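You operate a simulated robot arm through the tools that you are given. There is no shell and no other tool. Be economical: measure what you need, move in short steps, check, and stop when the job is done.

You run a simulated two-armed robot. Do the job below in one go: nothing can be reset, and whatever is moved stays where it is left.

TASK
Free the stuck block with the black button and turn the heat down to 100.
Fine: raise the red lever first; the block goes in the white tray.

It is judged by the outcome, as a careful person would: the job done as asked, and still so three seconds after it is handed in. It fails if anything else is knocked over, pushed out of place, dropped, spilled or broken.

THE ROBOT
Two 7-joint arms with fingered hands on one trunk that stands fixed in place. Base frame: the origin is at the foot of the trunk, x ahead of it, y to its left, z up. Lengths are in cm, angles in rad, forces in N, time in s.
The left shoulder is at [6, 16.6, 95.1], the right one opposite. With the tool pointing down near the work surface each hand reaches from about 34 to 86 cm from the base axis, measured 20 degrees to its own side. Payload 5 kg a hand.
The TCP of each hand is the grasp point between the finger pads, 3.2 cm short of the fingertips. In the tool frame z runs along the fingers and y along their closing line. The gripper opens to 16 cm. The gripper's body begins 8.9 cm behind the TCP. The gripper is a hand of 3 fingers: y runs from the thumb to the fingers, the wrist lies at [0, 0, -26.7] in the tool frame, and closing takes about 1.5 s.
Orientation is that of the tool frame in the base frame, as a unit quaternion [x, y, z, w]. With the fingers straight down and closing along the base's y, the tool's x points along the base's -x, its y along +y and its z along -z.

THE INTERFACE
- The arms move only by the tool jog_arm. It takes "left_moves", "right_moves" or both (then of equal length, played together; a hand with none holds still); each is a list of rows, each a list of 3 entries, a list of its own where there are three numbers: the turn, a rotation vector about the base's x, y, z in rad, then the shift along the base's x, y, z in cm, then the finger opening in cm, from 0 to 16. In form: [[[rx, ry, rz], [x, y, z], fingers], ...]. A call has 1 to 20 rows; each row is the pose to reach, as a shift and turn from the pose commanded when the call began. Rows are played at 5 a second. More than 5 cm and 0.15 rad between two rows, or a gripper value outside its range, and nothing of the call is played. A pose out of reach is approached as far as the arm can. The call stops where the force on the tool passes 40 N (or 10 N more than at its start, if that is more) or the arm is blocked; 0.2 s more then pass. Each finger travels about 4.5 cm/s and halts on what it meets, pressing with about 24 N; the grip force reading is that of the motor and also rises with nothing between the fingers. The clock runs only during rows and for 0.2 s after the last one: add rows that repeat a pose to give the fingers time. The reply holds the time, the measured pose of the TCP, the force on the tool along the base axes, the opening and the grip force, in the units named above and with some noise, with the torque about the TCP (base axes, N m) and any sound that the robot's microphone picked up.
- Cameras (640 x 400 px; columns grow to the right, rows downward): "scene" is now at [2.58, 6.73, 160.05]; the picture's right is [0.76, -0.65, 0.00], its down [-0.43, -0.50, -0.75] and it looks along [0.49, 0.57, -0.66] (base axes); focal length 286 px, centre (320, 200). "left" rides on the left gripper at [-6.5, -0.4, -11.6] in its tool frame; the picture's right is [0.06, -1.00, 0.00], its down [0.87, 0.05, -0.49] and it looks along [0.49, 0.03, 0.87] (tool axes); focal length 261 px, centre (320, 200). "right" rides on the right gripper at [6.5, -0.4, -11.6] in its tool frame; the picture's right is [0.06, 1.00, 0.00], its down [-0.87, 0.05, -0.49] and it looks along [-0.49, 0.03, 0.87] (tool axes); focal length 261 px, centre (320, 200). There is no depth. A picture from a camera that has moved, and an enlarged one, comes with that camera's place and axes in the base frame and with its lens.
- snapshot(camera): a new picture of that camera. No time passes.
- slide_trunk(by): slides the trunk up (or, below 0, down) by that many cm; the arms and the scene camera ride with it, the base frame stays. It gives what a move gives, with no picture.
- preshape(shape, hand): the hand has 3 fingers and takes this shape, open, in about a second: jaw (thumb against the fingers, like two jaws); tri (thumb and two fingers); tip (a fingertip pinch); poke (one finger out to press); point (the index stretched); flat (the hand flat); cup (the hand cupped); fist (a fist). The gripper value then closes the fingers along that shape, each until it touches; the sizes above hold for jaw. It gives what a move gives, with no picture.
- aim_head(pan, tilt): turns the head with the scene camera to pan (to the left, within 1.501 rad either way) and tilt (down, from -0.506 to 1.204), counted from straight ahead of the robot. It gives what a move gives.
- enlarge(camera, box): a new picture of the part [left, top, right, bottom] of that camera's present view, enlarged. No time passes.
- close_job(): hands the job in; it is judged then, once.

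Work in short steps. Places have to be worked out from the pictures, the camera data and where the tool is seen: move nearer, look again, correct. Check each grasp and each placing, and mend what went wrong. You have 120 turns and 78 pictures in all, those below and enlarged ones among them. Open the grippers and draw the arms clear of the work before you hand the job in, unless the task says otherwise; then end with one line.

The tools are called by a JSON object that holds its "op" and its "data". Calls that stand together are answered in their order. jog_arm: Moves the arms, as the interface text tells. Its arguments: {"type":"object","properties":{"left_moves":{"type":"array","items":{"type":"array"}},"right_moves":{"type":"array","items":{"type":"array"}}},"required":[]} The other tools are called the same way: slide_trunk (by) slides the trunk up or down; preshape (shape, hand) gives the hand a shape; aim_head (pan, tilt) turns the head that bears the scene camera; snapshot (camera) takes a picture; enlarge (camera, box) takes an enlarged picture of a part of a camera's view; close_job () hands the job in.

At the start:

```text
time_s: 0.0
left_eef_pos: [40.64, 47.75, 125.84]
left_tool_rot: [0.0, 1.0, 0.0, 0.0]
left_ft_force: [0.1, 0.0, -0.8]
left_torque: [0.01, -0.01, 0.03]
left_width: 16.0
left_grasp_force: 0.1
left_shape: jaw
right_eef_pos: [44.23, 7.81, 128.49]
right_tool_rot: [0.001, 1.0, -0.001, 0.0]
right_ft_force: [0.1, 0.3, 0.1]
right_torque: [-0.03, -0.01, -0.04]
right_width: 15.98
right_grasp_force: 0.1
right_shape: jaw
trunk travel left (down, up): [-50.0, 9.0]
head pan, tilt: [0.869, 0.721]
```

scene: 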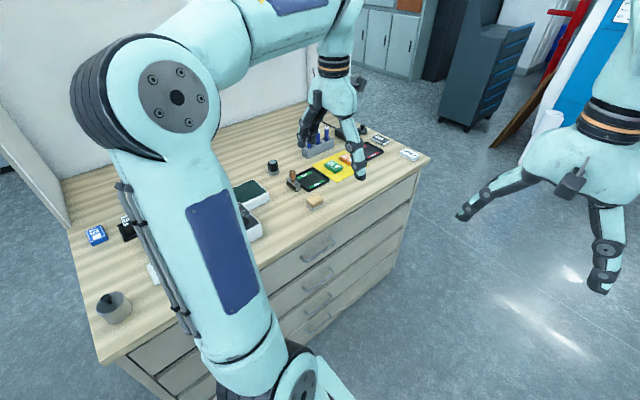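
right: 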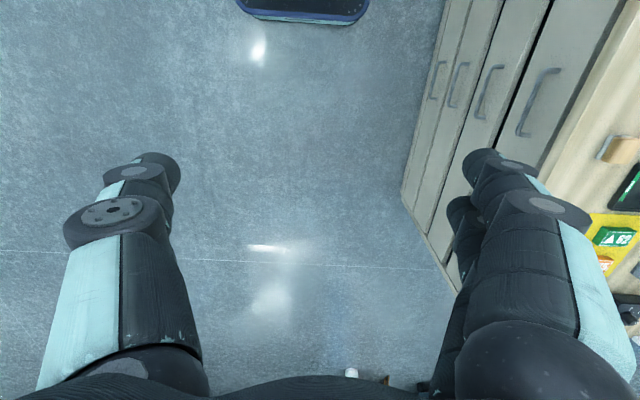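
left: 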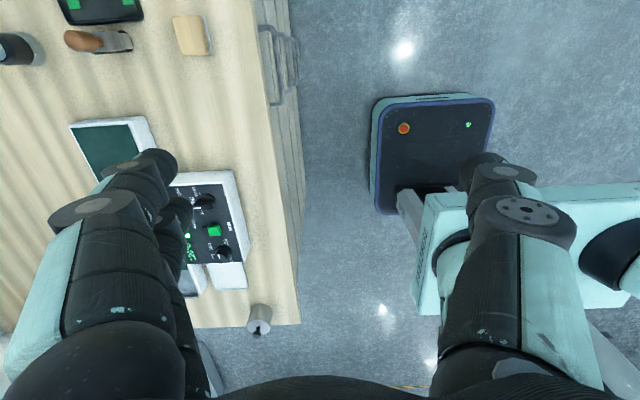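

The left arm hides the workbench in the scene view, but the left camera shows a panel with knobs. I'll enlarge both views.

{"op": "enlarge", "data": {"camera": "left", "box": [0, 0, 320, 350]}}

{"op": "enlarge", "data": {"camera": "scene", "box": [220, 110, 440, 250]}}

```text
1.14 times, centred on (160, 175) of left
camera zoom: at [47.24, 47.09, 137.35], right [-0.06, -1.0, 0.0], down [-0.87, 0.05, 0.49], along [-0.49, 0.03, -0.87], focal length 298 px, centre (503, 229)
```

zoom: 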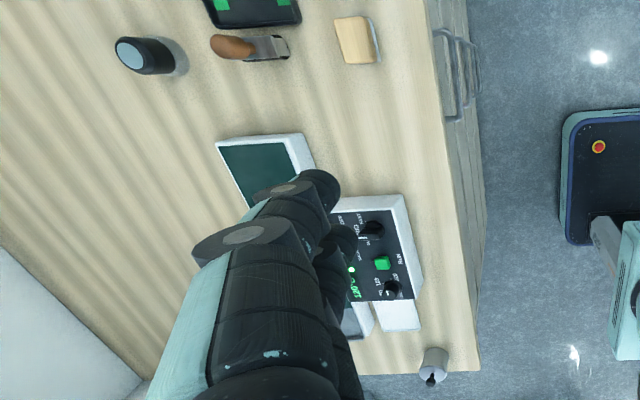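

```text
2.86 times, centred on (330, 180) of scene
camera zoom: at [2.58, 6.73, 160.05], right [0.76, -0.65, 0.0], down [-0.43, -0.5, -0.75], along [0.49, 0.57, -0.66], focal length 817 px, centre (291, 257)
```

zoom: 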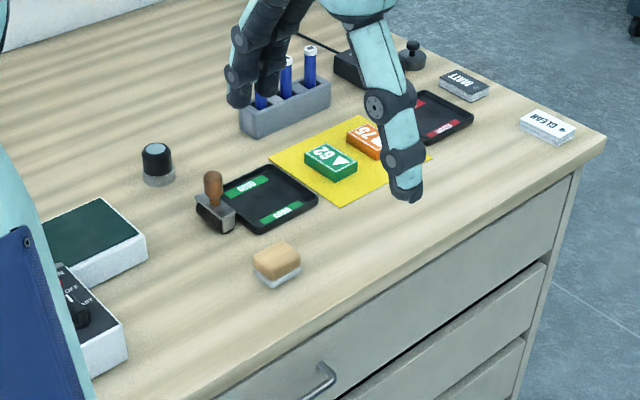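

The panel seems to be near (17, 72). I'll draw the left hand back along -x so its camera sees the panel clear of the fingers, and so the scene camera may also see past the arm.

{"op": "jog_arm", "data": {"left_moves": [[[0, 0, 0], [-5, 0, 0], 16], [[0, 0, 0], [-10, 0, 0], 16], [[0, 0, 0], [-15, 0, 0], 16], [[0, 0, 0], [-20, 0, 0], 16]]}}

{"op": "snapshot", "data": {"camera": "left"}}

{"op": "snapshot", "data": {"camera": "scene"}}

```text
time_s: 1.0
left_eef_pos: [20.37, 47.71, 125.97]
left_tool_rot: [0.0, 1.0, 0.0, 0.0]
left_ft_force: [0.1, -0.3, -0.8]
left_torque: [0.02, 0.01, -0.03]
left_width: 15.99
left_grasp_force: 0.0
left_shape: jaw
right_eef_pos: [44.23, 7.86, 128.51]
right_tool_rot: [0.001, 1.0, 0.0, 0.0]
right_ft_force: [0.0, 0.3, -0.1]
right_torque: [0.02, -0.02, 0.0]
right_width: 16.01
right_grasp_force: 0.2
right_shape: jaw
trunk travel left (down, up): [-50.0, 9.0]
head pan, tilt: [0.869, 0.721]
```

```text
72 pictures are left
camera left: at [27.01, 47.12, 137.44], right [-0.06, -1.0, 0.0], down [-0.87, 0.05, 0.49], along [-0.49, 0.03, -0.87], focal length 261 px, centre (320, 200)
```

left: 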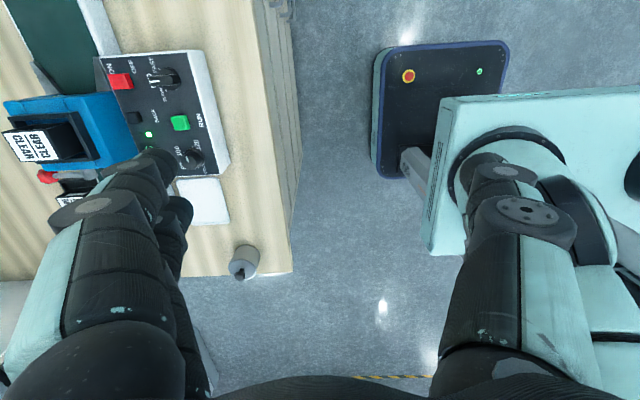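

```text
71 pictures are left
camera scene: at [2.48, 6.68, 160.05], right [0.76, -0.65, 0.0], down [-0.43, -0.5, -0.75], along [0.49, 0.57, -0.66], focal length 286 px, centre (320, 200)
```

scene: 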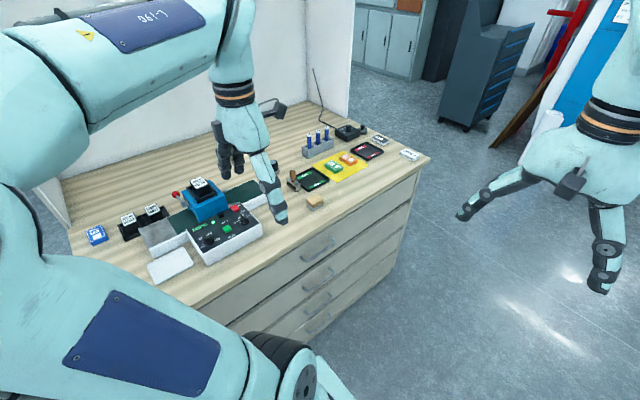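

Now the machine is visible. I'll enlarge it in both cameras.

{"op": "enlarge", "data": {"camera": "scene", "box": [80, 165, 280, 290]}}

{"op": "enlarge", "data": {"camera": "left", "box": [0, 0, 260, 220]}}

{"op": "enlarge", "data": {"camera": "scene", "box": [160, 165, 280, 240]}}

```text
3.20 times, centred on (180, 228) of scene
camera zoom: at [2.48, 6.68, 160.05], right [0.76, -0.65, 0.0], down [-0.43, -0.5, -0.75], along [0.49, 0.57, -0.66], focal length 915 px, centre (768, 112)
```

zoom: 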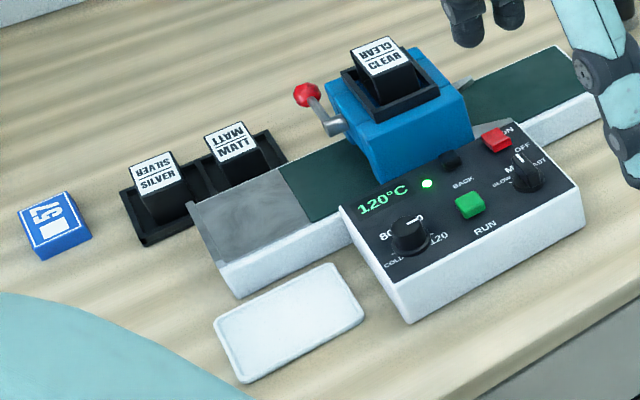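

```text
1.82 times, centred on (130, 110) of left
camera zoom: at [27.01, 47.12, 137.44], right [-0.06, -1.0, 0.0], down [-0.87, 0.05, 0.49], along [-0.49, 0.03, -0.87], focal length 474 px, centre (666, 364)
```

zoom: 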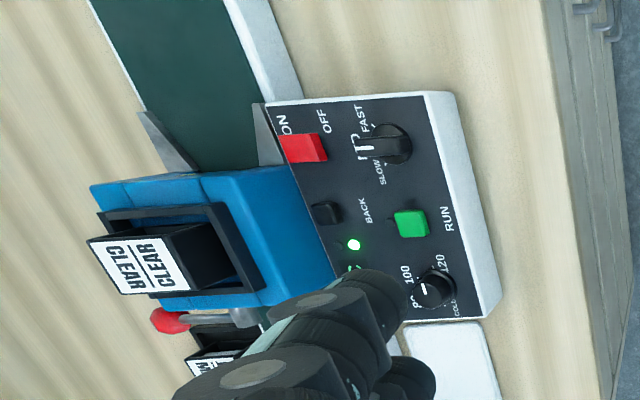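

```text
5.33 times, centred on (220, 202) of scene
camera zoom: at [2.48, 6.68, 160.05], right [0.76, -0.65, 0.0], down [-0.43, -0.5, -0.75], along [0.49, 0.57, -0.66], focal length 1525 px, centre (853, 187)
```

zoom: 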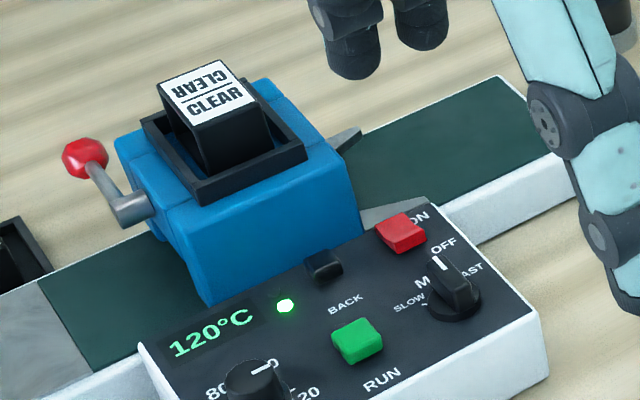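

Triangulating the two views gives these positions:
- RUN button: about (19.1, 68.7, 97.7)
- Black BACK button: about (20.4, 75.3, 98)
- Heat knob: about (14, 68, 98.5)
- Lever ball: about (13, 90.6, 100.5), with its pivot at about (13.4, 82.5, 102)

I'll turn the left hand so its fingers close along x, and bring it above the lever for a closer look.

{"op": "jog_arm", "data": {"left_moves": [[[0, 0, -0.131], [-0.6, 2.5, 0], 16], [[0, 0, -0.262], [-1.2, 5, 0], 16], [[0, 0, -0.393], [-1.8, 7.5, 0], 16], [[0, 0, -0.524], [-2.4, 10, 0], 16], [[0, 0, -0.655], [-3, 12.5, 0], 16], [[0, 0, -0.785], [-3.6, 15, 0], 16], [[0, 0, -0.916], [-4.2, 17.5, 0], 16], [[0, 0, -1.047], [-4.8, 20, 0], 16], [[0, 0, -1.178], [-5.4, 22.5, 0], 16], [[0, 0, -1.309], [-6, 25, 0], 16], [[0, 0, -1.44], [-6.6, 27.5, 0], 16], [[0, 0, -1.571], [-7.2, 30, 0], 16]]}}

{"op": "snapshot", "data": {"camera": "left"}}

{"op": "snapshot", "data": {"camera": "scene"}}

```text
time_s: 3.6
left_eef_pos: [13.58, 77.85, 125.92]
left_tool_rot: [0.707, 0.707, 0.0, 0.0]
left_ft_force: [-0.5, -0.5, 1.0]
left_torque: [-0.02, -0.02, 0.01]
left_width: 15.96
left_grasp_force: 0.2
left_shape: jaw
right_eef_pos: [44.29, 8.01, 128.38]
right_tool_rot: [0.0, 1.0, 0.0, 0.0]
right_ft_force: [-0.7, 0.3, 0.0]
right_torque: [-0.04, -0.05, 0.01]
right_width: 15.98
right_grasp_force: 0.2
right_shape: jaw
trunk travel left (down, up): [-50.0, 9.0]
head pan, tilt: [0.869, 0.721]
```

```text
67 pictures are left
camera left: at [13.12, 71.15, 137.37], right [-1.0, 0.06, 0.0], down [0.06, 0.87, 0.49], along [0.03, 0.49, -0.87], focal length 261 px, centre (320, 200)
```

left: 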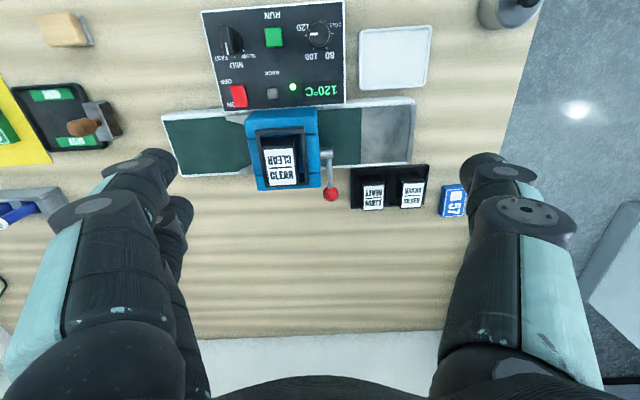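

```text
66 pictures are left
camera scene: at [2.61, 6.87, 160.04], right [0.76, -0.65, 0.0], down [-0.43, -0.5, -0.75], along [0.49, 0.57, -0.66], focal length 286 px, centre (320, 200)
```

scene: 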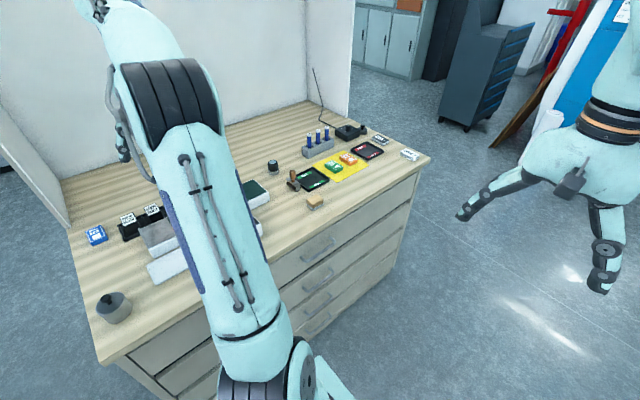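

This is a clear overhead view, so I'll enlarge the machine and the knob.

{"op": "enlarge", "data": {"camera": "left", "box": [160, 80, 440, 220]}}

{"op": "enlarge", "data": {"camera": "left", "box": [200, 0, 350, 110]}}

```text
2.29 times, centred on (300, 150) of left
camera zoom: at [13.12, 71.15, 137.37], right [-1.0, 0.06, 0.0], down [0.06, 0.87, 0.49], along [0.03, 0.49, -0.87], focal length 596 px, centre (366, 314)
```

zoom: 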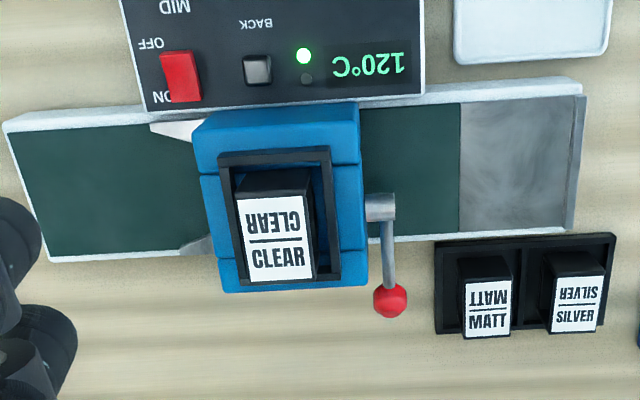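

```text
3.64 times, centred on (275, 55) of left
camera zoom: at [13.12, 71.15, 137.37], right [-1.0, 0.06, 0.0], down [0.06, 0.87, 0.49], along [0.03, 0.49, -0.87], focal length 948 px, centre (484, 727)
```

zoom: 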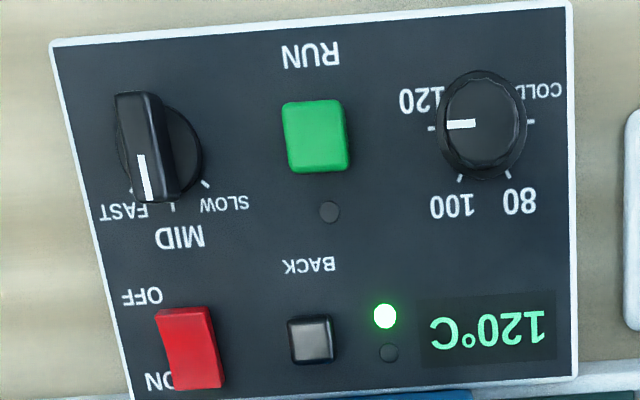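

The heat knob is at 120, and its marks are about 60° apart, so 100 needs a counter-clockwise turn of about 60°. The lever ball is near (12.7, 90.8, 100.5), just beyond the back end of the housing (y≈87.7), so I can pinch it along x. First I'll raise the trunk to extend the reach.

{"op": "slide_trunk", "data": {"by": 8}}

```text
time_s: 4.8
left_eef_pos: [13.41, 77.73, 133.86]
left_tool_rot: [0.707, 0.707, 0.0, 0.001]
left_ft_force: [-0.5, 1.3, -0.3]
left_torque: [-0.03, 0.01, -0.02]
left_width: 16.0
left_grasp_force: 0.1
left_shape: jaw
right_eef_pos: [44.36, 8.07, 136.5]
right_tool_rot: [0.001, 1.0, 0.0, 0.0]
right_ft_force: [-0.7, -0.5, 0.8]
right_torque: [0.0, 0.03, -0.03]
right_width: 16.0
right_grasp_force: 0.1
right_shape: jaw
trunk travel left (down, up): [-58.0, 1.0]
head pan, tilt: [0.869, 0.721]
```

I'll bring the hand above the ball with the fingers partly closed.

{"op": "jog_arm", "data": {"left_moves": [[[0, 0, 0], [0, 3, -2], 12], [[0, 0, 0], [-0.2, 6, -5], 9], [[0, 0, 0], [-0.5, 9, -8], 6], [[0, 0, 0], [-0.7, 12, -12], 5], [[0, 0, 0], [-0.7, 13.4, -16], 5], [[0, 0, 0], [-0.7, 13.4, -20], 5], [[0, 0, 0], [-0.7, 13.4, -20], 5]]}}

{"op": "snapshot", "data": {"camera": "left"}}

{"op": "snapshot", "data": {"camera": "scene"}}

```text
time_s: 6.4
left_eef_pos: [12.82, 90.96, 113.95]
left_tool_rot: [0.707, 0.708, 0.001, 0.0]
left_ft_force: [-0.9, 0.1, -0.1]
left_torque: [0.01, 0.02, 0.01]
left_width: 5.02
left_grasp_force: 0.1
left_shape: jaw
right_eef_pos: [44.36, 7.84, 136.49]
right_tool_rot: [-0.001, 1.0, 0.0, 0.0]
right_ft_force: [-0.3, -0.9, -0.1]
right_torque: [0.02, -0.03, 0.0]
right_width: 15.97
right_grasp_force: 0.0
right_shape: jaw
trunk travel left (down, up): [-58.0, 1.0]
head pan, tilt: [0.869, 0.721]
```

```text
63 pictures are left
camera left: at [12.43, 84.32, 125.36], right [-1.0, 0.06, 0.0], down [0.05, 0.87, 0.49], along [0.03, 0.49, -0.87], focal length 261 px, centre (320, 200)
```

left: 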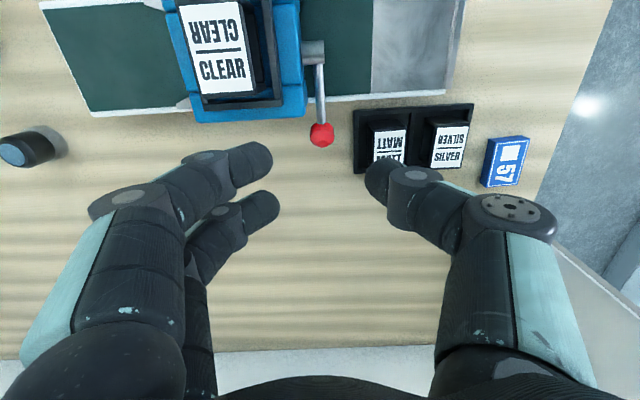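

```text
62 pictures are left
camera scene: at [2.58, 6.71, 168.05], right [0.76, -0.65, 0.0], down [-0.43, -0.5, -0.75], along [0.49, 0.57, -0.66], focal length 286 px, centre (320, 200)
```

scene: 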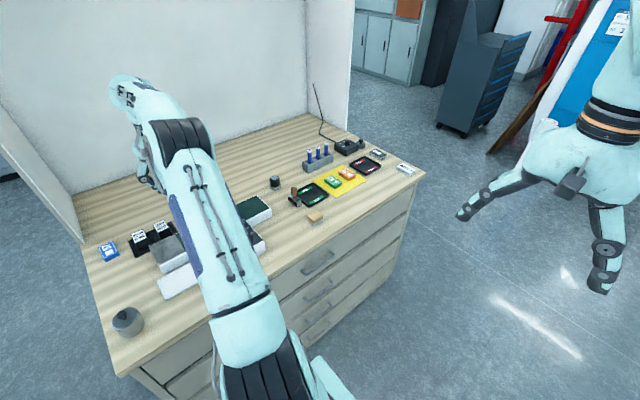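

The ball measures (12.75, 91.05) and the fingers straddle it symmetrically. I'll descend around it in two stages and look before gripping.

{"op": "jog_arm", "data": {"left_moves": [[[0, 0, 0], [0, 0.2, -3], 4.6], [[0, 0, 0], [0, 0.3, -6], 4.6], [[0, 0, 0], [0, 0.3, -8], 4.6], [[0, 0, 0], [0, 0.3, -8], 4.6]]}}

{"op": "snapshot", "data": {"camera": "left"}}

```text
time_s: 7.4
left_eef_pos: [12.79, 91.4, 105.81]
left_tool_rot: [0.707, 0.707, 0.0, 0.001]
left_ft_force: [0.0, 0.3, 0.0]
left_torque: [0.04, 0.02, -0.02]
left_width: 4.62
left_grasp_force: 0.1
left_shape: jaw
right_eef_pos: [44.38, 7.89, 136.51]
right_tool_rot: [0.001, 1.0, 0.0, 0.0]
right_ft_force: [-0.2, 0.5, 0.1]
right_torque: [-0.01, 0.0, -0.04]
right_width: 15.99
right_grasp_force: 0.0
right_shape: jaw
trunk travel left (down, up): [-58.0, 1.0]
head pan, tilt: [0.869, 0.721]
```

```text
61 pictures are left
camera left: at [12.46, 84.67, 117.42], right [-1.0, 0.06, 0.0], down [0.05, 0.87, 0.49], along [0.03, 0.49, -0.87], focal length 261 px, centre (320, 200)
```

left: 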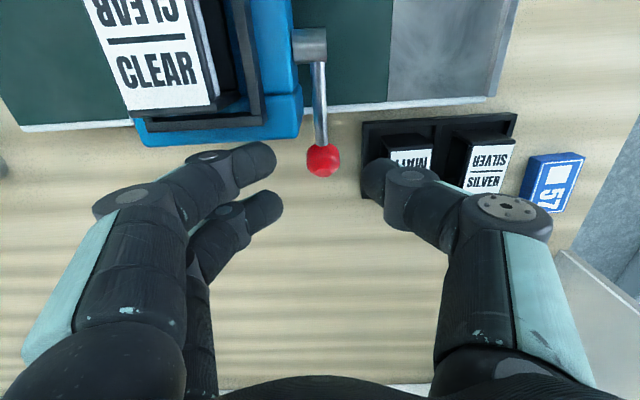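

Triangulation puts the ball at (12.7, 91.1, 100.4), with about 0.9 cm between the fingers and the housing. I'll go down to its height and pinch.

{"op": "jog_arm", "data": {"left_moves": [[[0, 0, 0], [0, 0, -2], 4.6], [[0, 0, 0], [0, 0, -3.8], 4.6], [[0, 0, 0], [0, 0, -3.8], 3.5], [[0, 0, 0], [0, 0, -3.8], 2], [[0, 0, 0], [0, 0, -3.8], 1], [[0, 0, 0], [0, 0, -3.8], 1], [[0, 0, 0], [0, 0, -3.8], 1]]}}

{"op": "snapshot", "data": {"camera": "left"}}

```text
time_s: 7.9
left_eef_pos: [12.92, 91.91, 103.52]
left_tool_rot: [0.707, 0.707, 0.009, -0.003]
left_ft_force: [-0.5, 2.0, 0.7]
left_torque: [0.01, -0.08, 0.06]
left_width: 4.62
left_grasp_force: 0.1
left_shape: jaw
right_eef_pos: [44.26, 8.1, 136.45]
right_tool_rot: [0.0, 1.0, 0.0, 0.0]
right_ft_force: [0.8, 1.0, 0.2]
right_torque: [-0.04, 0.02, 0.06]
right_width: 15.99
right_grasp_force: 0.0
right_shape: jaw
trunk travel left (down, up): [-58.0, 1.0]
head pan, tilt: [0.869, 0.721]
stopped in row 2 (left hand): the force on the tool passed its limit at 46 N (the readings are from after the stop); the commanded pose is now the measured one
```

```text
60 pictures are left
camera left: at [12.51, 84.98, 115.08], right [-1.0, 0.06, -0.01], down [0.05, 0.86, 0.51], along [0.04, 0.5, -0.86], focal length 261 px, centre (320, 200)
```

left: 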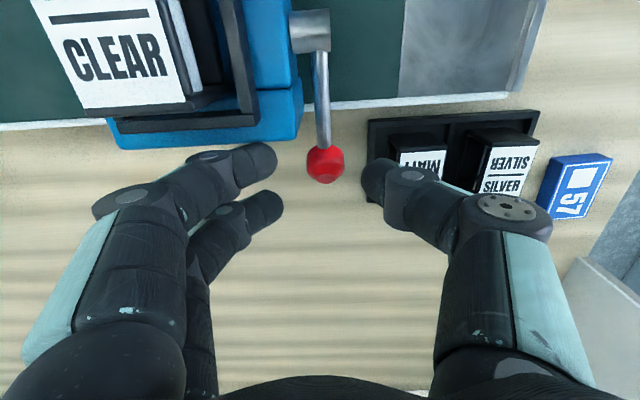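

A finger knuckle probably touched the back edge of the housing, which pushed the hand +y. I'll lift, yaw the hand about 0.5 rad so the finger pair swings away from the housing, and look again.

{"op": "jog_arm", "data": {"left_moves": [[[0, 0, 0], [0, 0.3, 2], 4.6], [[0, 0, 0.13], [0, 0, 4], 4.6], [[0, 0, 0.26], [0, -0.3, 4], 4.6], [[0, 0, 0.39], [-0.1, -0.6, 4], 4.6], [[0, 0, 0.52], [-0.2, -0.8, 4], 4.6], [[0, 0, 0.52], [-0.2, -0.8, 4], 4.6]]}}

{"op": "snapshot", "data": {"camera": "left"}}

```text
time_s: 9.3
left_eef_pos: [12.98, 91.16, 107.79]
left_tool_rot: [0.502, 0.865, 0.007, -0.004]
left_ft_force: [0.1, -0.5, 0.2]
left_torque: [0.0, 0.0, 0.01]
left_width: 4.61
left_grasp_force: 0.0
left_shape: jaw
right_eef_pos: [44.25, 7.95, 136.59]
right_tool_rot: [0.001, 1.0, -0.001, 0.0]
right_ft_force: [0.7, 0.1, -0.3]
right_torque: [0.0, -0.03, -0.07]
right_width: 15.99
right_grasp_force: 0.2
right_shape: jaw
trunk travel left (down, up): [-58.0, 1.0]
head pan, tilt: [0.869, 0.721]
```

```text
59 pictures are left
camera left: at [15.87, 84.75, 119.17], right [-0.9, -0.44, -0.01], down [-0.38, 0.77, 0.5], along [-0.22, 0.46, -0.86], focal length 261 px, centre (320, 200)
```

left: 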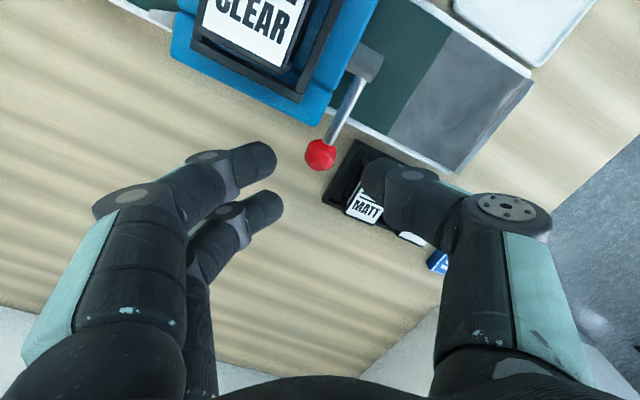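

The fingers now clear the housing well, and the ball is at (12.8, 91.2). I'll descend and pinch.

{"op": "jog_arm", "data": {"left_moves": [[[0, 0, 0], [-0.1, 0, -2], 4.6], [[0, 0, 0], [-0.1, 0, -4], 4.6], [[0, 0, 0], [-0.1, 0, -5.5], 4.6], [[0, 0, 0], [-0.1, 0, -5.5], 3.5], [[0, 0, 0], [-0.1, 0, -5.5], 2], [[0, 0, 0], [-0.1, 0, -5.5], 1], [[0, 0, 0], [-0.1, 0, -5.5], 1], [[0, 0, 0], [-0.1, 0, -5.5], 1]]}}

{"op": "snapshot", "data": {"camera": "left"}}

```text
time_s: 11.1
left_eef_pos: [12.87, 90.94, 102.3]
left_tool_rot: [0.503, 0.865, 0.006, -0.004]
left_ft_force: [-0.7, 0.0, -0.2]
left_torque: [0.04, 0.04, 0.24]
left_width: 0.97
left_grasp_force: 24.2
left_shape: jaw
right_eef_pos: [44.24, 7.86, 136.44]
right_tool_rot: [-0.001, 1.0, -0.001, 0.0]
right_ft_force: [0.3, -0.2, -0.2]
right_torque: [0.05, -0.03, 0.01]
right_width: 16.01
right_grasp_force: 0.2
right_shape: jaw
trunk travel left (down, up): [-58.0, 1.0]
head pan, tilt: [0.869, 0.721]
```

```text
58 pictures are left
camera left: at [15.77, 84.77, 113.62], right [-0.9, -0.44, -0.01], down [-0.38, 0.77, 0.5], along [-0.22, 0.46, -0.86], focal length 261 px, centre (320, 200)
```

left: 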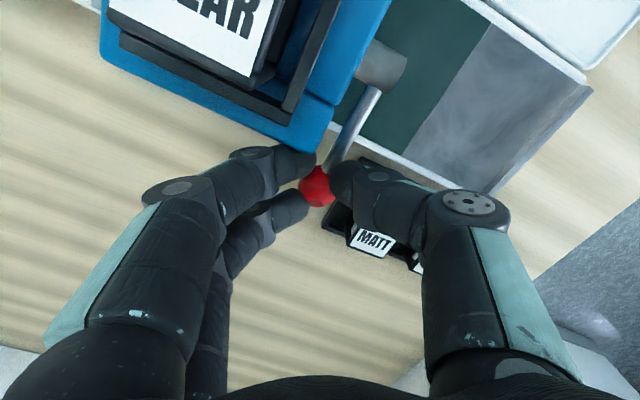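

The ball is held between the thumb and the finger pair. I'll raise the lever along its arc about the pivot.

{"op": "jog_arm", "data": {"left_moves": [[[0, 0, 0], [0, 0.1, 0.8], 1], [[0, 0, 0], [0, 0.15, 1.6], 1], [[0, 0, 0], [0, 0.1, 2.4], 1], [[0, 0, 0], [0, 0, 3.1], 1], [[0, 0, 0], [0, -0.2, 3.9], 1], [[0, 0, 0], [0, -0.4, 4.6], 1], [[0, 0, 0], [0, -0.7, 5.3], 1], [[0, 0, 0], [0, -1, 6], 1]]}}

{"op": "snapshot", "data": {"camera": "left"}}

```text
time_s: 12.9
left_eef_pos: [12.8, 90.03, 108.16]
left_tool_rot: [0.501, 0.865, 0.008, -0.003]
left_ft_force: [-1.4, -0.7, -0.5]
left_torque: [0.03, 0.0, 0.0]
left_width: 0.51
left_grasp_force: 24.2
left_shape: jaw
right_eef_pos: [44.36, 7.89, 136.55]
right_tool_rot: [0.001, 1.0, 0.001, 0.0]
right_ft_force: [0.3, 0.3, -0.3]
right_torque: [0.02, -0.02, 0.03]
right_width: 15.99
right_grasp_force: 0.0
right_shape: jaw
trunk travel left (down, up): [-58.0, 1.0]
head pan, tilt: [0.869, 0.721]
```

```text
57 pictures are left
camera left: at [15.72, 83.72, 119.63], right [-0.9, -0.44, -0.01], down [-0.38, 0.77, 0.5], along [-0.22, 0.46, -0.86], focal length 261 px, centre (320, 200)
```

left: 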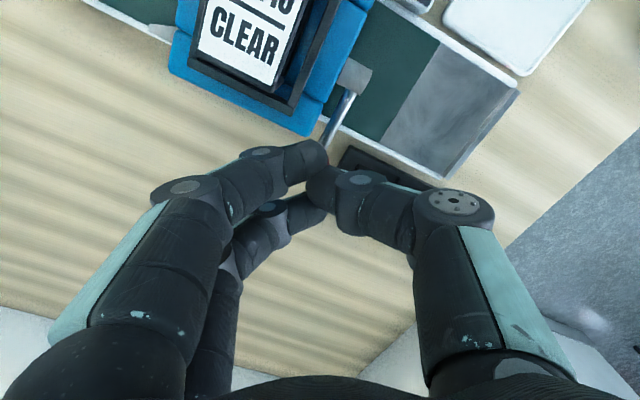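

The opening fell to 0.5 cm, so the ball probably slipped out. I'll open and look.

{"op": "jog_arm", "data": {"left_moves": [[[0, 0, 0], [0, 0, 0], 3], [[0, 0, 0], [0, 0.5, 1], 4.6], [[0, 0, 0], [0, 1, 1], 4.6], [[0, 0, 0], [0, 1, 1], 4.6]]}}

{"op": "snapshot", "data": {"camera": "left"}}

```text
time_s: 13.9
left_eef_pos: [12.8, 90.94, 109.16]
left_tool_rot: [0.502, 0.865, 0.006, -0.004]
left_ft_force: [-0.4, -0.1, 0.2]
left_torque: [0.04, -0.01, 0.0]
left_width: 4.57
left_grasp_force: 0.1
left_shape: jaw
right_eef_pos: [44.3, 7.87, 136.45]
right_tool_rot: [0.001, 1.0, 0.0, 0.0]
right_ft_force: [-0.7, 0.2, 0.1]
right_torque: [-0.02, 0.02, 0.04]
right_width: 15.98
right_grasp_force: 0.2
right_shape: jaw
trunk travel left (down, up): [-58.0, 1.0]
head pan, tilt: [0.869, 0.721]
```

```text
56 pictures are left
camera left: at [15.73, 84.71, 120.63], right [-0.9, -0.44, -0.01], down [-0.38, 0.77, 0.5], along [-0.22, 0.46, -0.86], focal length 261 px, centre (320, 200)
```

left: 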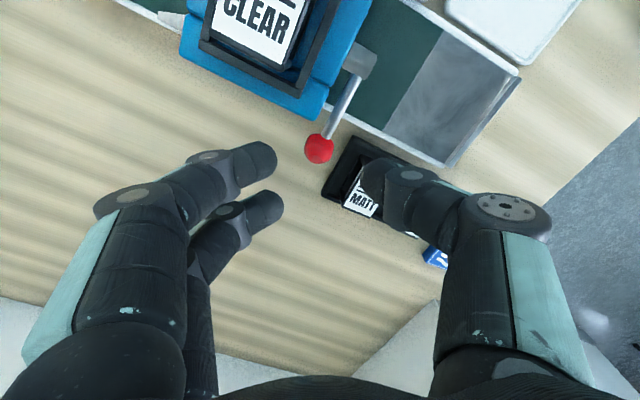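

The ball slipped because I gripped it too high. I'll go about 1.8 cm deeper, putting the TCP at ball height, and pinch again.

{"op": "jog_arm", "data": {"left_moves": [[[0, 0, 0], [0, 0.2, -3], 4.6], [[0, 0, 0], [0, 0.2, -6], 4.6], [[0, 0, 0], [0, 0.2, -7.5], 4.6], [[0, 0, 0], [0, 0.2, -8.7], 4.6], [[0, 0, 0], [0, 0.2, -8.7], 3], [[0, 0, 0], [0, 0.2, -8.7], 2], [[0, 0, 0], [0, 0.2, -8.7], 1], [[0, 0, 0], [0, 0.2, -8.7], 1], [[0, 0, 0], [0, 0.2, -8.7], 1]]}}

{"op": "snapshot", "data": {"camera": "left"}}

```text
time_s: 15.9
left_eef_pos: [12.73, 91.19, 100.4]
left_tool_rot: [0.502, 0.865, 0.007, -0.005]
left_ft_force: [-2.1, 0.7, -1.1]
left_torque: [0.06, 0.03, 0.19]
left_width: 0.84
left_grasp_force: 23.7
left_shape: jaw
right_eef_pos: [44.33, 7.88, 136.49]
right_tool_rot: [0.001, 1.0, 0.0, 0.0]
right_ft_force: [0.7, -0.1, 1.4]
right_torque: [-0.01, 0.01, 0.03]
right_width: 16.01
right_grasp_force: 0.0
right_shape: jaw
trunk travel left (down, up): [-58.0, 1.0]
head pan, tilt: [0.869, 0.721]
```

```text
55 pictures are left
camera left: at [15.69, 84.98, 111.91], right [-0.9, -0.44, -0.01], down [-0.38, 0.77, 0.5], along [-0.22, 0.46, -0.86], focal length 261 px, centre (320, 200)
```

left: 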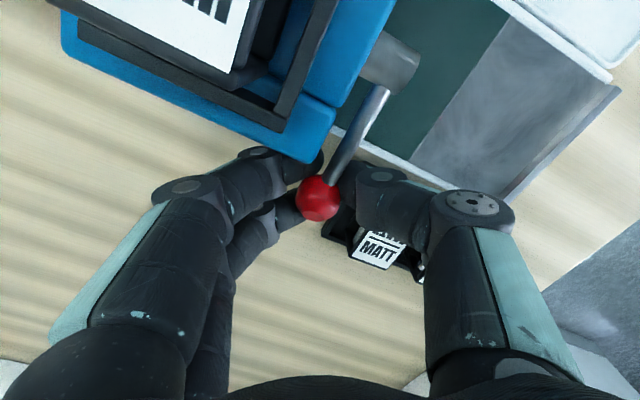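

The fingers are now below the ball's middle. I'll lift along the arc again.

{"op": "jog_arm", "data": {"left_moves": [[[0, 0, 0], [0, 0.1, 0.8], 0.8], [[0, 0, 0], [0, 0.15, 1.6], 0.8], [[0, 0, 0], [0, 0.1, 2.4], 0.8], [[0, 0, 0], [0, 0, 3.1], 0.8], [[0, 0, 0], [0, -0.2, 3.9], 0.8], [[0, 0, 0], [0, -0.4, 4.6], 0.8], [[0, 0, 0], [0, -0.7, 5.3], 0.8], [[0, 0, 0], [0, -1, 6], 0.8]]}}

{"op": "snapshot", "data": {"camera": "left"}}

```text
time_s: 17.7
left_eef_pos: [12.91, 90.11, 106.54]
left_tool_rot: [0.502, 0.865, 0.008, -0.005]
left_ft_force: [-2.1, 1.2, -0.4]
left_torque: [0.01, 0.07, 0.0]
left_width: 0.9
left_grasp_force: 0.0
left_shape: jaw
right_eef_pos: [44.34, 7.85, 136.55]
right_tool_rot: [0.001, 1.0, 0.0, 0.0]
right_ft_force: [0.4, 0.5, 0.7]
right_torque: [0.0, 0.0, 0.01]
right_width: 16.0
right_grasp_force: 0.0
right_shape: jaw
trunk travel left (down, up): [-58.0, 1.0]
head pan, tilt: [0.869, 0.721]
```

```text
54 pictures are left
camera left: at [15.83, 83.94, 117.96], right [-0.9, -0.44, -0.01], down [-0.38, 0.77, 0.51], along [-0.22, 0.46, -0.86], focal length 261 px, centre (320, 200)
```

left: 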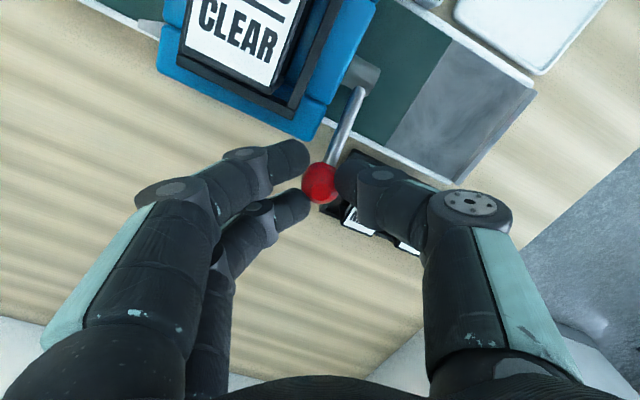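

The ball has risen with the hand, to about 30°. I'll tighten and continue up the arc.

{"op": "jog_arm", "data": {"left_moves": [[[0, 0, 0], [0, 0, 0], 0], [[0, 0, 0], [0, -0.4, 0.7], 0], [[0, 0, 0], [0, -0.9, 1.3], 0], [[0, 0, 0], [0, -1.4, 1.8], 0], [[0, 0, 0], [0, -2, 2.3], 0], [[0, 0, 0], [0, -2.6, 2.8], 0], [[0, 0, 0], [0, -3.2, 3.2], 0]]}}

{"op": "snapshot", "data": {"camera": "left"}}

```text
time_s: 19.3
left_eef_pos: [12.85, 86.96, 109.66]
left_tool_rot: [0.503, 0.865, 0.007, -0.005]
left_ft_force: [-0.3, 0.5, -0.7]
left_torque: [0.02, -0.01, 0.0]
left_width: 0.0
left_grasp_force: 23.9
left_shape: jaw
right_eef_pos: [44.29, 7.89, 136.46]
right_tool_rot: [0.002, 1.0, 0.0, 0.0]
right_ft_force: [-0.4, -0.3, 0.4]
right_torque: [0.0, -0.01, -0.02]
right_width: 15.99
right_grasp_force: 0.1
right_shape: jaw
trunk travel left (down, up): [-58.0, 1.0]
head pan, tilt: [0.869, 0.721]
```

```text
53 pictures are left
camera left: at [15.78, 80.71, 121.1], right [-0.9, -0.44, -0.01], down [-0.38, 0.77, 0.51], along [-0.22, 0.46, -0.86], focal length 261 px, centre (320, 200)
```

left: 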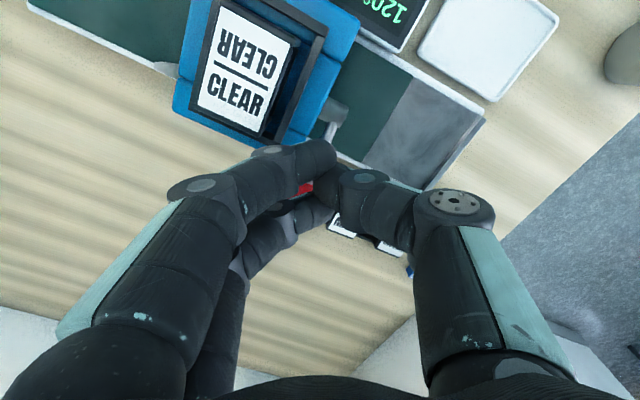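

The ball squeezed out below the fingers. I'll open, lift a little and see where the lever rests.

{"op": "jog_arm", "data": {"left_moves": [[[0, 0, 0], [0, 0, 1], 3], [[0, 0, 0], [0, 1, 2], 4.6], [[0, 0, 0], [0, 2, 3], 4.6], [[0, 0, 0], [0, 2, 3], 4.6]]}}

{"op": "snapshot", "data": {"camera": "left"}}

```text
time_s: 20.3
left_eef_pos: [12.7, 89.13, 112.68]
left_tool_rot: [0.502, 0.865, 0.008, -0.005]
left_ft_force: [0.3, 0.4, 0.1]
left_torque: [0.02, 0.03, -0.03]
left_width: 4.52
left_grasp_force: 0.1
left_shape: jaw
right_eef_pos: [44.26, 7.91, 136.44]
right_tool_rot: [0.001, 1.0, 0.0, 0.0]
right_ft_force: [0.3, -0.4, 0.7]
right_torque: [0.01, 0.01, 0.01]
right_width: 16.01
right_grasp_force: 0.1
right_shape: jaw
trunk travel left (down, up): [-58.0, 1.0]
head pan, tilt: [0.869, 0.721]
```

```text
52 pictures are left
camera left: at [15.72, 82.78, 124.1], right [-0.9, -0.44, -0.01], down [-0.38, 0.77, 0.5], along [-0.22, 0.46, -0.86], focal length 261 px, centre (320, 200)
```

left: 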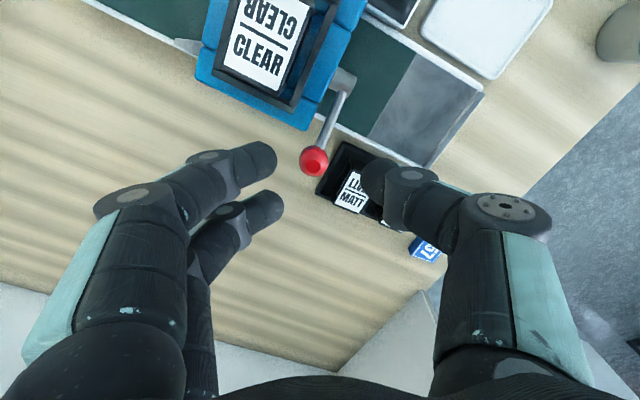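

The lever holds at about 35°, with the ball near (12.9, 89.7, 107). I'll re-grip with the fingers slightly under the ball and close only to 0.8, then continue.

{"op": "jog_arm", "data": {"left_moves": [[[0, 0, 0], [0.1, 0.7, -2], 4.6], [[0, 0, 0], [0.1, 0.7, -4.5], 4.6], [[0, 0, 0], [0.1, 0.7, -7], 4.6], [[0, 0, 0], [0.1, 0.7, -7], 3], [[0, 0, 0], [0.1, 0.7, -7], 1.5], [[0, 0, 0], [0.1, 0.7, -7], 0.6], [[0, 0, 0], [0.1, 0.7, -7], 0.6], [[0, 0, 0], [0.1, 0.7, -7], 0.6]]}}

{"op": "snapshot", "data": {"camera": "left"}}

```text
time_s: 22.1
left_eef_pos: [12.93, 89.66, 105.53]
left_tool_rot: [0.502, 0.865, 0.007, -0.004]
left_ft_force: [-0.5, -2.8, -0.8]
left_torque: [-0.05, 0.0, -0.08]
left_width: 0.69
left_grasp_force: 23.6
left_shape: jaw
right_eef_pos: [44.28, 7.84, 136.62]
right_tool_rot: [0.002, 1.0, 0.0, 0.001]
right_ft_force: [0.1, 0.6, -0.4]
right_torque: [0.03, -0.01, 0.02]
right_width: 16.0
right_grasp_force: 0.1
right_shape: jaw
trunk travel left (down, up): [-58.0, 1.0]
head pan, tilt: [0.869, 0.721]
```

```text
51 pictures are left
camera left: at [15.87, 83.46, 117.07], right [-0.9, -0.44, -0.01], down [-0.38, 0.77, 0.5], along [-0.22, 0.45, -0.86], focal length 261 px, centre (320, 200)
```

left: 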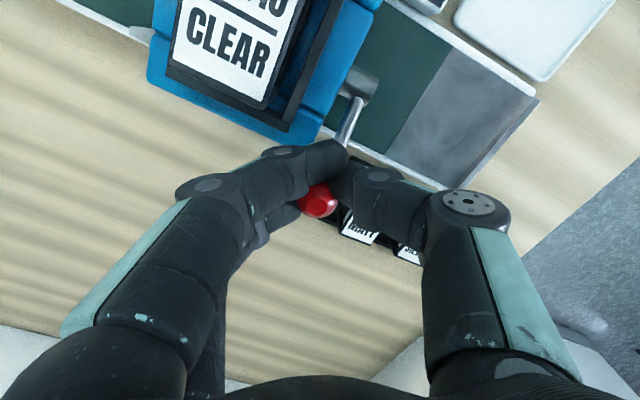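

The fingers are now pinching the lever arm just beside the ball. I'll continue up the arc to about 55° and check.

{"op": "jog_arm", "data": {"left_moves": [[[0, 0, 0], [0, -0.3, 0.7], 0.3], [[0, 0, 0], [0, -0.7, 1.3], 0.3], [[0, 0, 0], [0, -1.2, 1.9], 0.3], [[0, 0, 0], [0, -1.7, 2.4], 0.3], [[0, 0, 0], [0, -2.3, 2.9], 0.3]]}}

{"op": "snapshot", "data": {"camera": "left"}}

```text
time_s: 23.3
left_eef_pos: [12.88, 87.43, 108.5]
left_tool_rot: [0.502, 0.865, 0.008, -0.004]
left_ft_force: [0.6, 0.8, 0.5]
left_torque: [-0.02, -0.01, 0.03]
left_width: 0.19
left_grasp_force: 24.0
left_shape: jaw
right_eef_pos: [44.34, 7.89, 136.53]
right_tool_rot: [0.0, 1.0, 0.0, 0.0]
right_ft_force: [0.2, -0.7, 0.4]
right_torque: [-0.03, -0.01, -0.01]
right_width: 16.0
right_grasp_force: 0.1
right_shape: jaw
trunk travel left (down, up): [-58.0, 1.0]
head pan, tilt: [0.869, 0.721]
```

```text
50 pictures are left
camera left: at [15.81, 81.1, 120.02], right [-0.9, -0.44, -0.01], down [-0.38, 0.77, 0.5], along [-0.22, 0.46, -0.86], focal length 261 px, centre (320, 200)
```

left: 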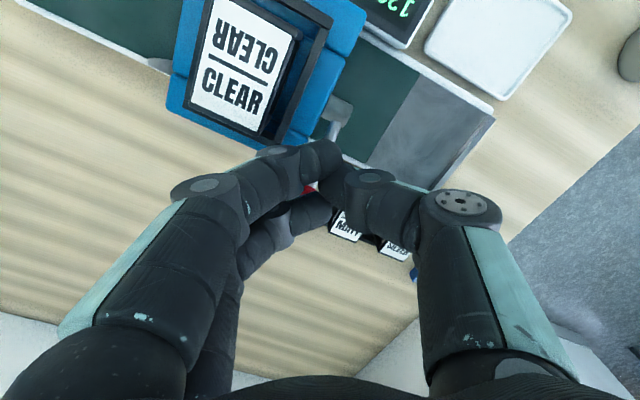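

It slipped again at the end. I'll open, back away and check the lever.

{"op": "jog_arm", "data": {"left_moves": [[[0, 0, 0], [0, 0, 1.5], 3], [[0, 0, 0], [0, 1.5, 3], 4.6], [[0, 0, 0], [0, 3, 4], 4.6], [[0, 0, 0], [0, 3, 4], 4.6]]}}

{"op": "enlarge", "data": {"camera": "left", "box": [220, 40, 420, 220]}}

```text
time_s: 24.3
left_eef_pos: [12.96, 90.39, 112.56]
left_tool_rot: [0.502, 0.865, 0.006, -0.004]
left_ft_force: [-0.7, 0.3, 0.2]
left_torque: [0.0, -0.02, 0.0]
left_width: 4.54
left_grasp_force: 0.1
left_shape: jaw
right_eef_pos: [44.3, 7.8, 136.45]
right_tool_rot: [0.001, 1.0, 0.0, 0.001]
right_ft_force: [-0.2, 0.0, -0.2]
right_torque: [0.01, -0.02, 0.02]
right_width: 16.01
right_grasp_force: 0.1
right_shape: jaw
trunk travel left (down, up): [-58.0, 1.0]
head pan, tilt: [0.869, 0.721]
```

```text
2.22 times, centred on (320, 130) of left
camera zoom: at [15.83, 84.18, 124.04], right [-0.9, -0.44, -0.01], down [-0.38, 0.77, 0.5], along [-0.22, 0.46, -0.86], focal length 579 px, centre (320, 356)
```

zoom: 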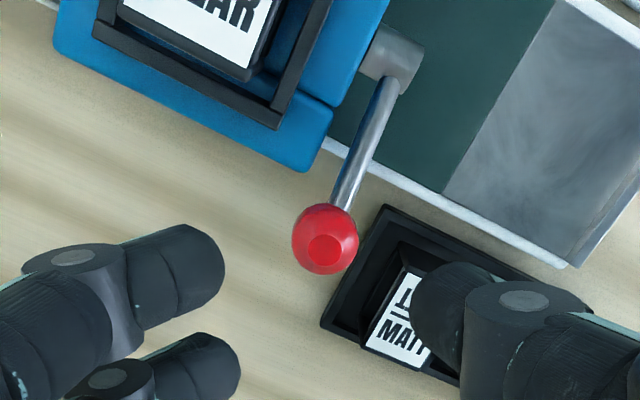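

Re-measuring shows the pivot is at y≈84.2, z≈100.3 and the arm is only about 6.9 cm long. My arc was too large, and the lever now sits at roughly 30°. I'll re-grip under the ball near (12.9, 90.2, 104) and lift along the corrected arc to about 50°.

{"op": "jog_arm", "data": {"left_moves": [[[0, 0, 0], [0, 0.1, -3], 4.6], [[0, 0, 0], [0, 0.1, -6], 4.6], [[0, 0, 0], [0, 0.1, -8], 4.6], [[0, 0, 0], [0, 0.1, -9.4], 4.6], [[0, 0, 0], [0, 0.1, -9.4], 3], [[0, 0, 0], [0, 0.1, -9.4], 1.5], [[0, 0, 0], [0, 0.1, -9.4], 0.8], [[0, 0, 0], [0, 0.1, -9.4], 0.8]]}}

{"op": "snapshot", "data": {"camera": "left"}}

```text
time_s: 26.1
left_eef_pos: [12.98, 90.51, 103.27]
left_tool_rot: [0.503, 0.864, 0.008, -0.005]
left_ft_force: [1.9, 5.4, 1.2]
left_torque: [0.09, -0.08, 0.17]
left_width: 0.96
left_grasp_force: 0.1
left_shape: jaw
right_eef_pos: [44.4, 7.97, 136.53]
right_tool_rot: [0.0, 1.0, 0.0, 0.0]
right_ft_force: [-0.2, 0.2, -0.4]
right_torque: [-0.03, 0.0, -0.01]
right_width: 15.98
right_grasp_force: 0.0
right_shape: jaw
trunk travel left (down, up): [-58.0, 1.0]
head pan, tilt: [0.869, 0.721]
```

```text
48 pictures are left
camera left: at [15.9, 84.28, 114.67], right [-0.9, -0.44, -0.01], down [-0.38, 0.77, 0.51], along [-0.22, 0.46, -0.86], focal length 261 px, centre (320, 200)
```

left: 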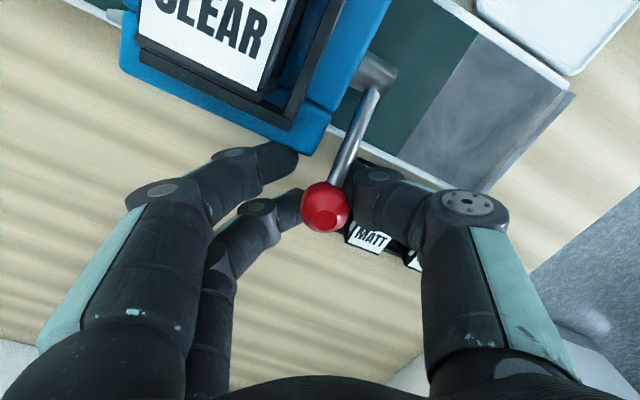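

The ball sits above the pads and will be carried from below. I'll lift along the corrected arc.

{"op": "jog_arm", "data": {"left_moves": [[[0, 0, 0], [0, 0, 0.8], 0.8], [[0, 0, 0], [0, -0.2, 1.6], 0.8], [[0, 0, 0], [0, -0.5, 2.3], 0.8], [[0, 0, 0], [0, -0.9, 2.9], 0.8], [[0, 0, 0], [0, -1.3, 3.4], 0.8], [[0, 0, 0], [0, -1.7, 3.9], 0.8]]}}

{"op": "snapshot", "data": {"camera": "left"}}

```text
time_s: 27.5
left_eef_pos: [12.99, 88.84, 107.21]
left_tool_rot: [0.501, 0.865, 0.007, -0.005]
left_ft_force: [3.4, 2.1, 0.1]
left_torque: [0.1, -0.12, -0.04]
left_width: 0.86
left_grasp_force: 0.1
left_shape: jaw
right_eef_pos: [44.28, 7.81, 136.52]
right_tool_rot: [-0.001, 1.0, 0.001, 0.0]
right_ft_force: [-1.3, -0.5, -0.1]
right_torque: [0.0, -0.01, 0.0]
right_width: 16.0
right_grasp_force: 0.1
right_shape: jaw
trunk travel left (down, up): [-58.0, 1.0]
head pan, tilt: [0.869, 0.721]
```

```text
47 pictures are left
camera left: at [15.9, 82.48, 118.61], right [-0.9, -0.44, -0.01], down [-0.38, 0.77, 0.51], along [-0.22, 0.46, -0.86], focal length 261 px, centre (320, 200)
```

left: 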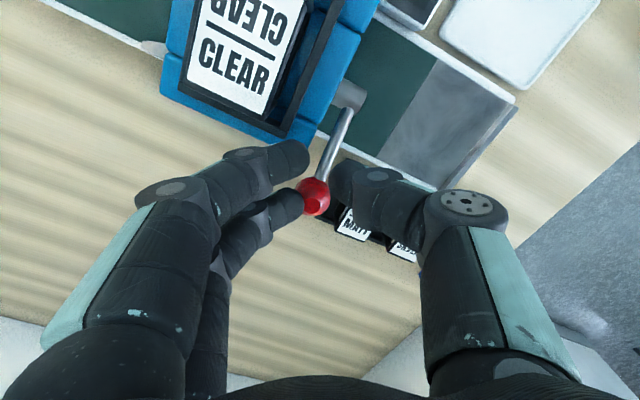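

The ball still seems to be at z≈103.6, so the lever may be at its end stop or the fingers are slipping. I'll open and withdraw up and back to measure the lever angle from a longer baseline.

{"op": "jog_arm", "data": {"left_moves": [[[0, 0, 0], [0, 0.5, 1], 4], [[0, 0, 0], [0, 0.5, 4], 4.6], [[0, 0, 0], [0, -2, 8], 4.6], [[0, 0, -0.13], [0, -6, 12], 4.6], [[0, 0, -0.26], [0, -10, 16], 4.6], [[0, 0, -0.39], [0, -13, 19], 4.6], [[0, 0, -0.52], [0, -15, 19], 4.6], [[0, 0, -0.52], [0, -15, 19], 4.6]]}}

{"op": "enlarge", "data": {"camera": "left", "box": [260, 80, 420, 200]}}

{"op": "snapshot", "data": {"camera": "scene"}}

```text
refused: row 4 steps farther than a row can; nothing moved
```

```text
3.33 times, centred on (340, 140) of left
camera zoom: at [15.9, 82.48, 118.61], right [-0.9, -0.44, -0.01], down [-0.38, 0.77, 0.51], along [-0.22, 0.46, -0.86], focal length 869 px, centre (253, 400)
```

zoom: 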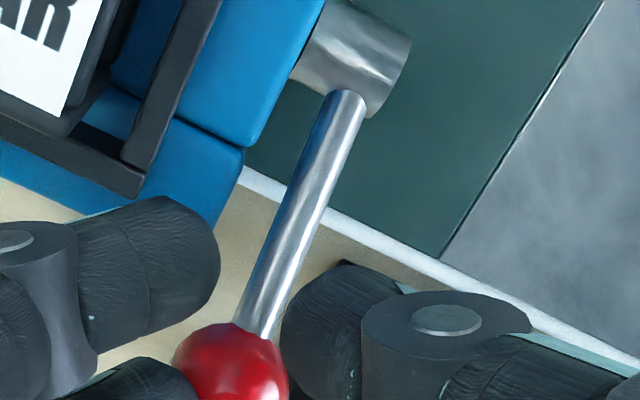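

```text
45 pictures are left
camera scene: at [2.61, 6.69, 168.05], right [0.76, -0.65, 0.0], down [-0.43, -0.5, -0.75], along [0.49, 0.57, -0.66], focal length 286 px, centre (320, 200)
```

scene: 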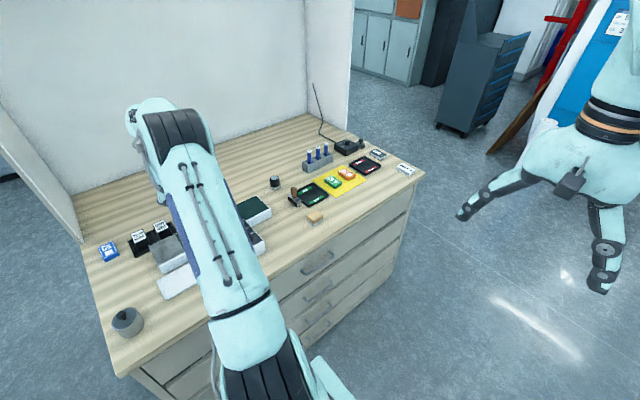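

Row 4's step was too long, so I'll withdraw with shorter steps.

{"op": "jog_arm", "data": {"left_moves": [[[0, 0, 0], [0, 0.5, 1], 4], [[0, 0, 0], [0, 0.5, 4], 4.6], [[0, 0, 0], [0, -1, 7.5], 4.6], [[0, 0, -0.13], [0, -4, 10.5], 4.6], [[0, 0, -0.26], [0, -7, 13.5], 4.6], [[0, 0, -0.39], [0, -10, 16.5], 4.6], [[0, 0, -0.52], [0, -11.2, 19], 4.6], [[0, 0, -0.52], [0, -11.2, 19], 4.6]]}}

{"op": "enlarge", "data": {"camera": "left", "box": [260, 80, 420, 200]}}

```text
time_s: 29.3
left_eef_pos: [13.04, 77.58, 126.06]
left_tool_rot: [0.708, 0.706, 0.007, -0.002]
left_ft_force: [0.0, -0.4, -0.3]
left_torque: [0.02, 0.03, -0.01]
left_width: 4.54
left_grasp_force: 0.2
left_shape: jaw
right_eef_pos: [44.28, 7.97, 136.61]
right_tool_rot: [0.001, 1.0, -0.001, -0.001]
right_ft_force: [0.4, 0.3, 0.7]
right_torque: [0.0, 0.0, 0.01]
right_width: 15.99
right_grasp_force: 0.0
right_shape: jaw
trunk travel left (down, up): [-58.0, 1.0]
head pan, tilt: [0.869, 0.721]
```

```text
3.33 times, centred on (340, 140) of left
camera zoom: at [12.48, 70.7, 137.53], right [-1.0, 0.06, -0.01], down [0.05, 0.86, 0.5], along [0.04, 0.5, -0.86], focal length 869 px, centre (253, 400)
```

zoom: 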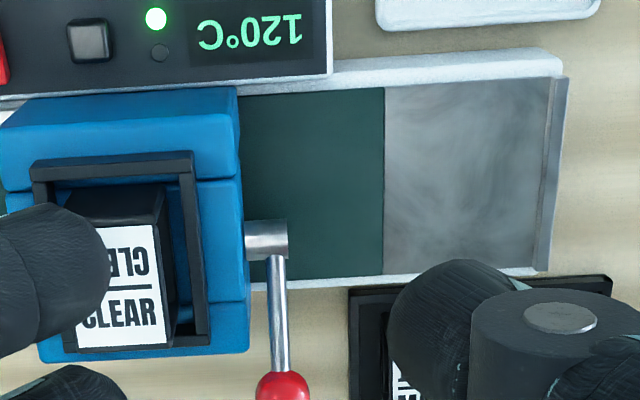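

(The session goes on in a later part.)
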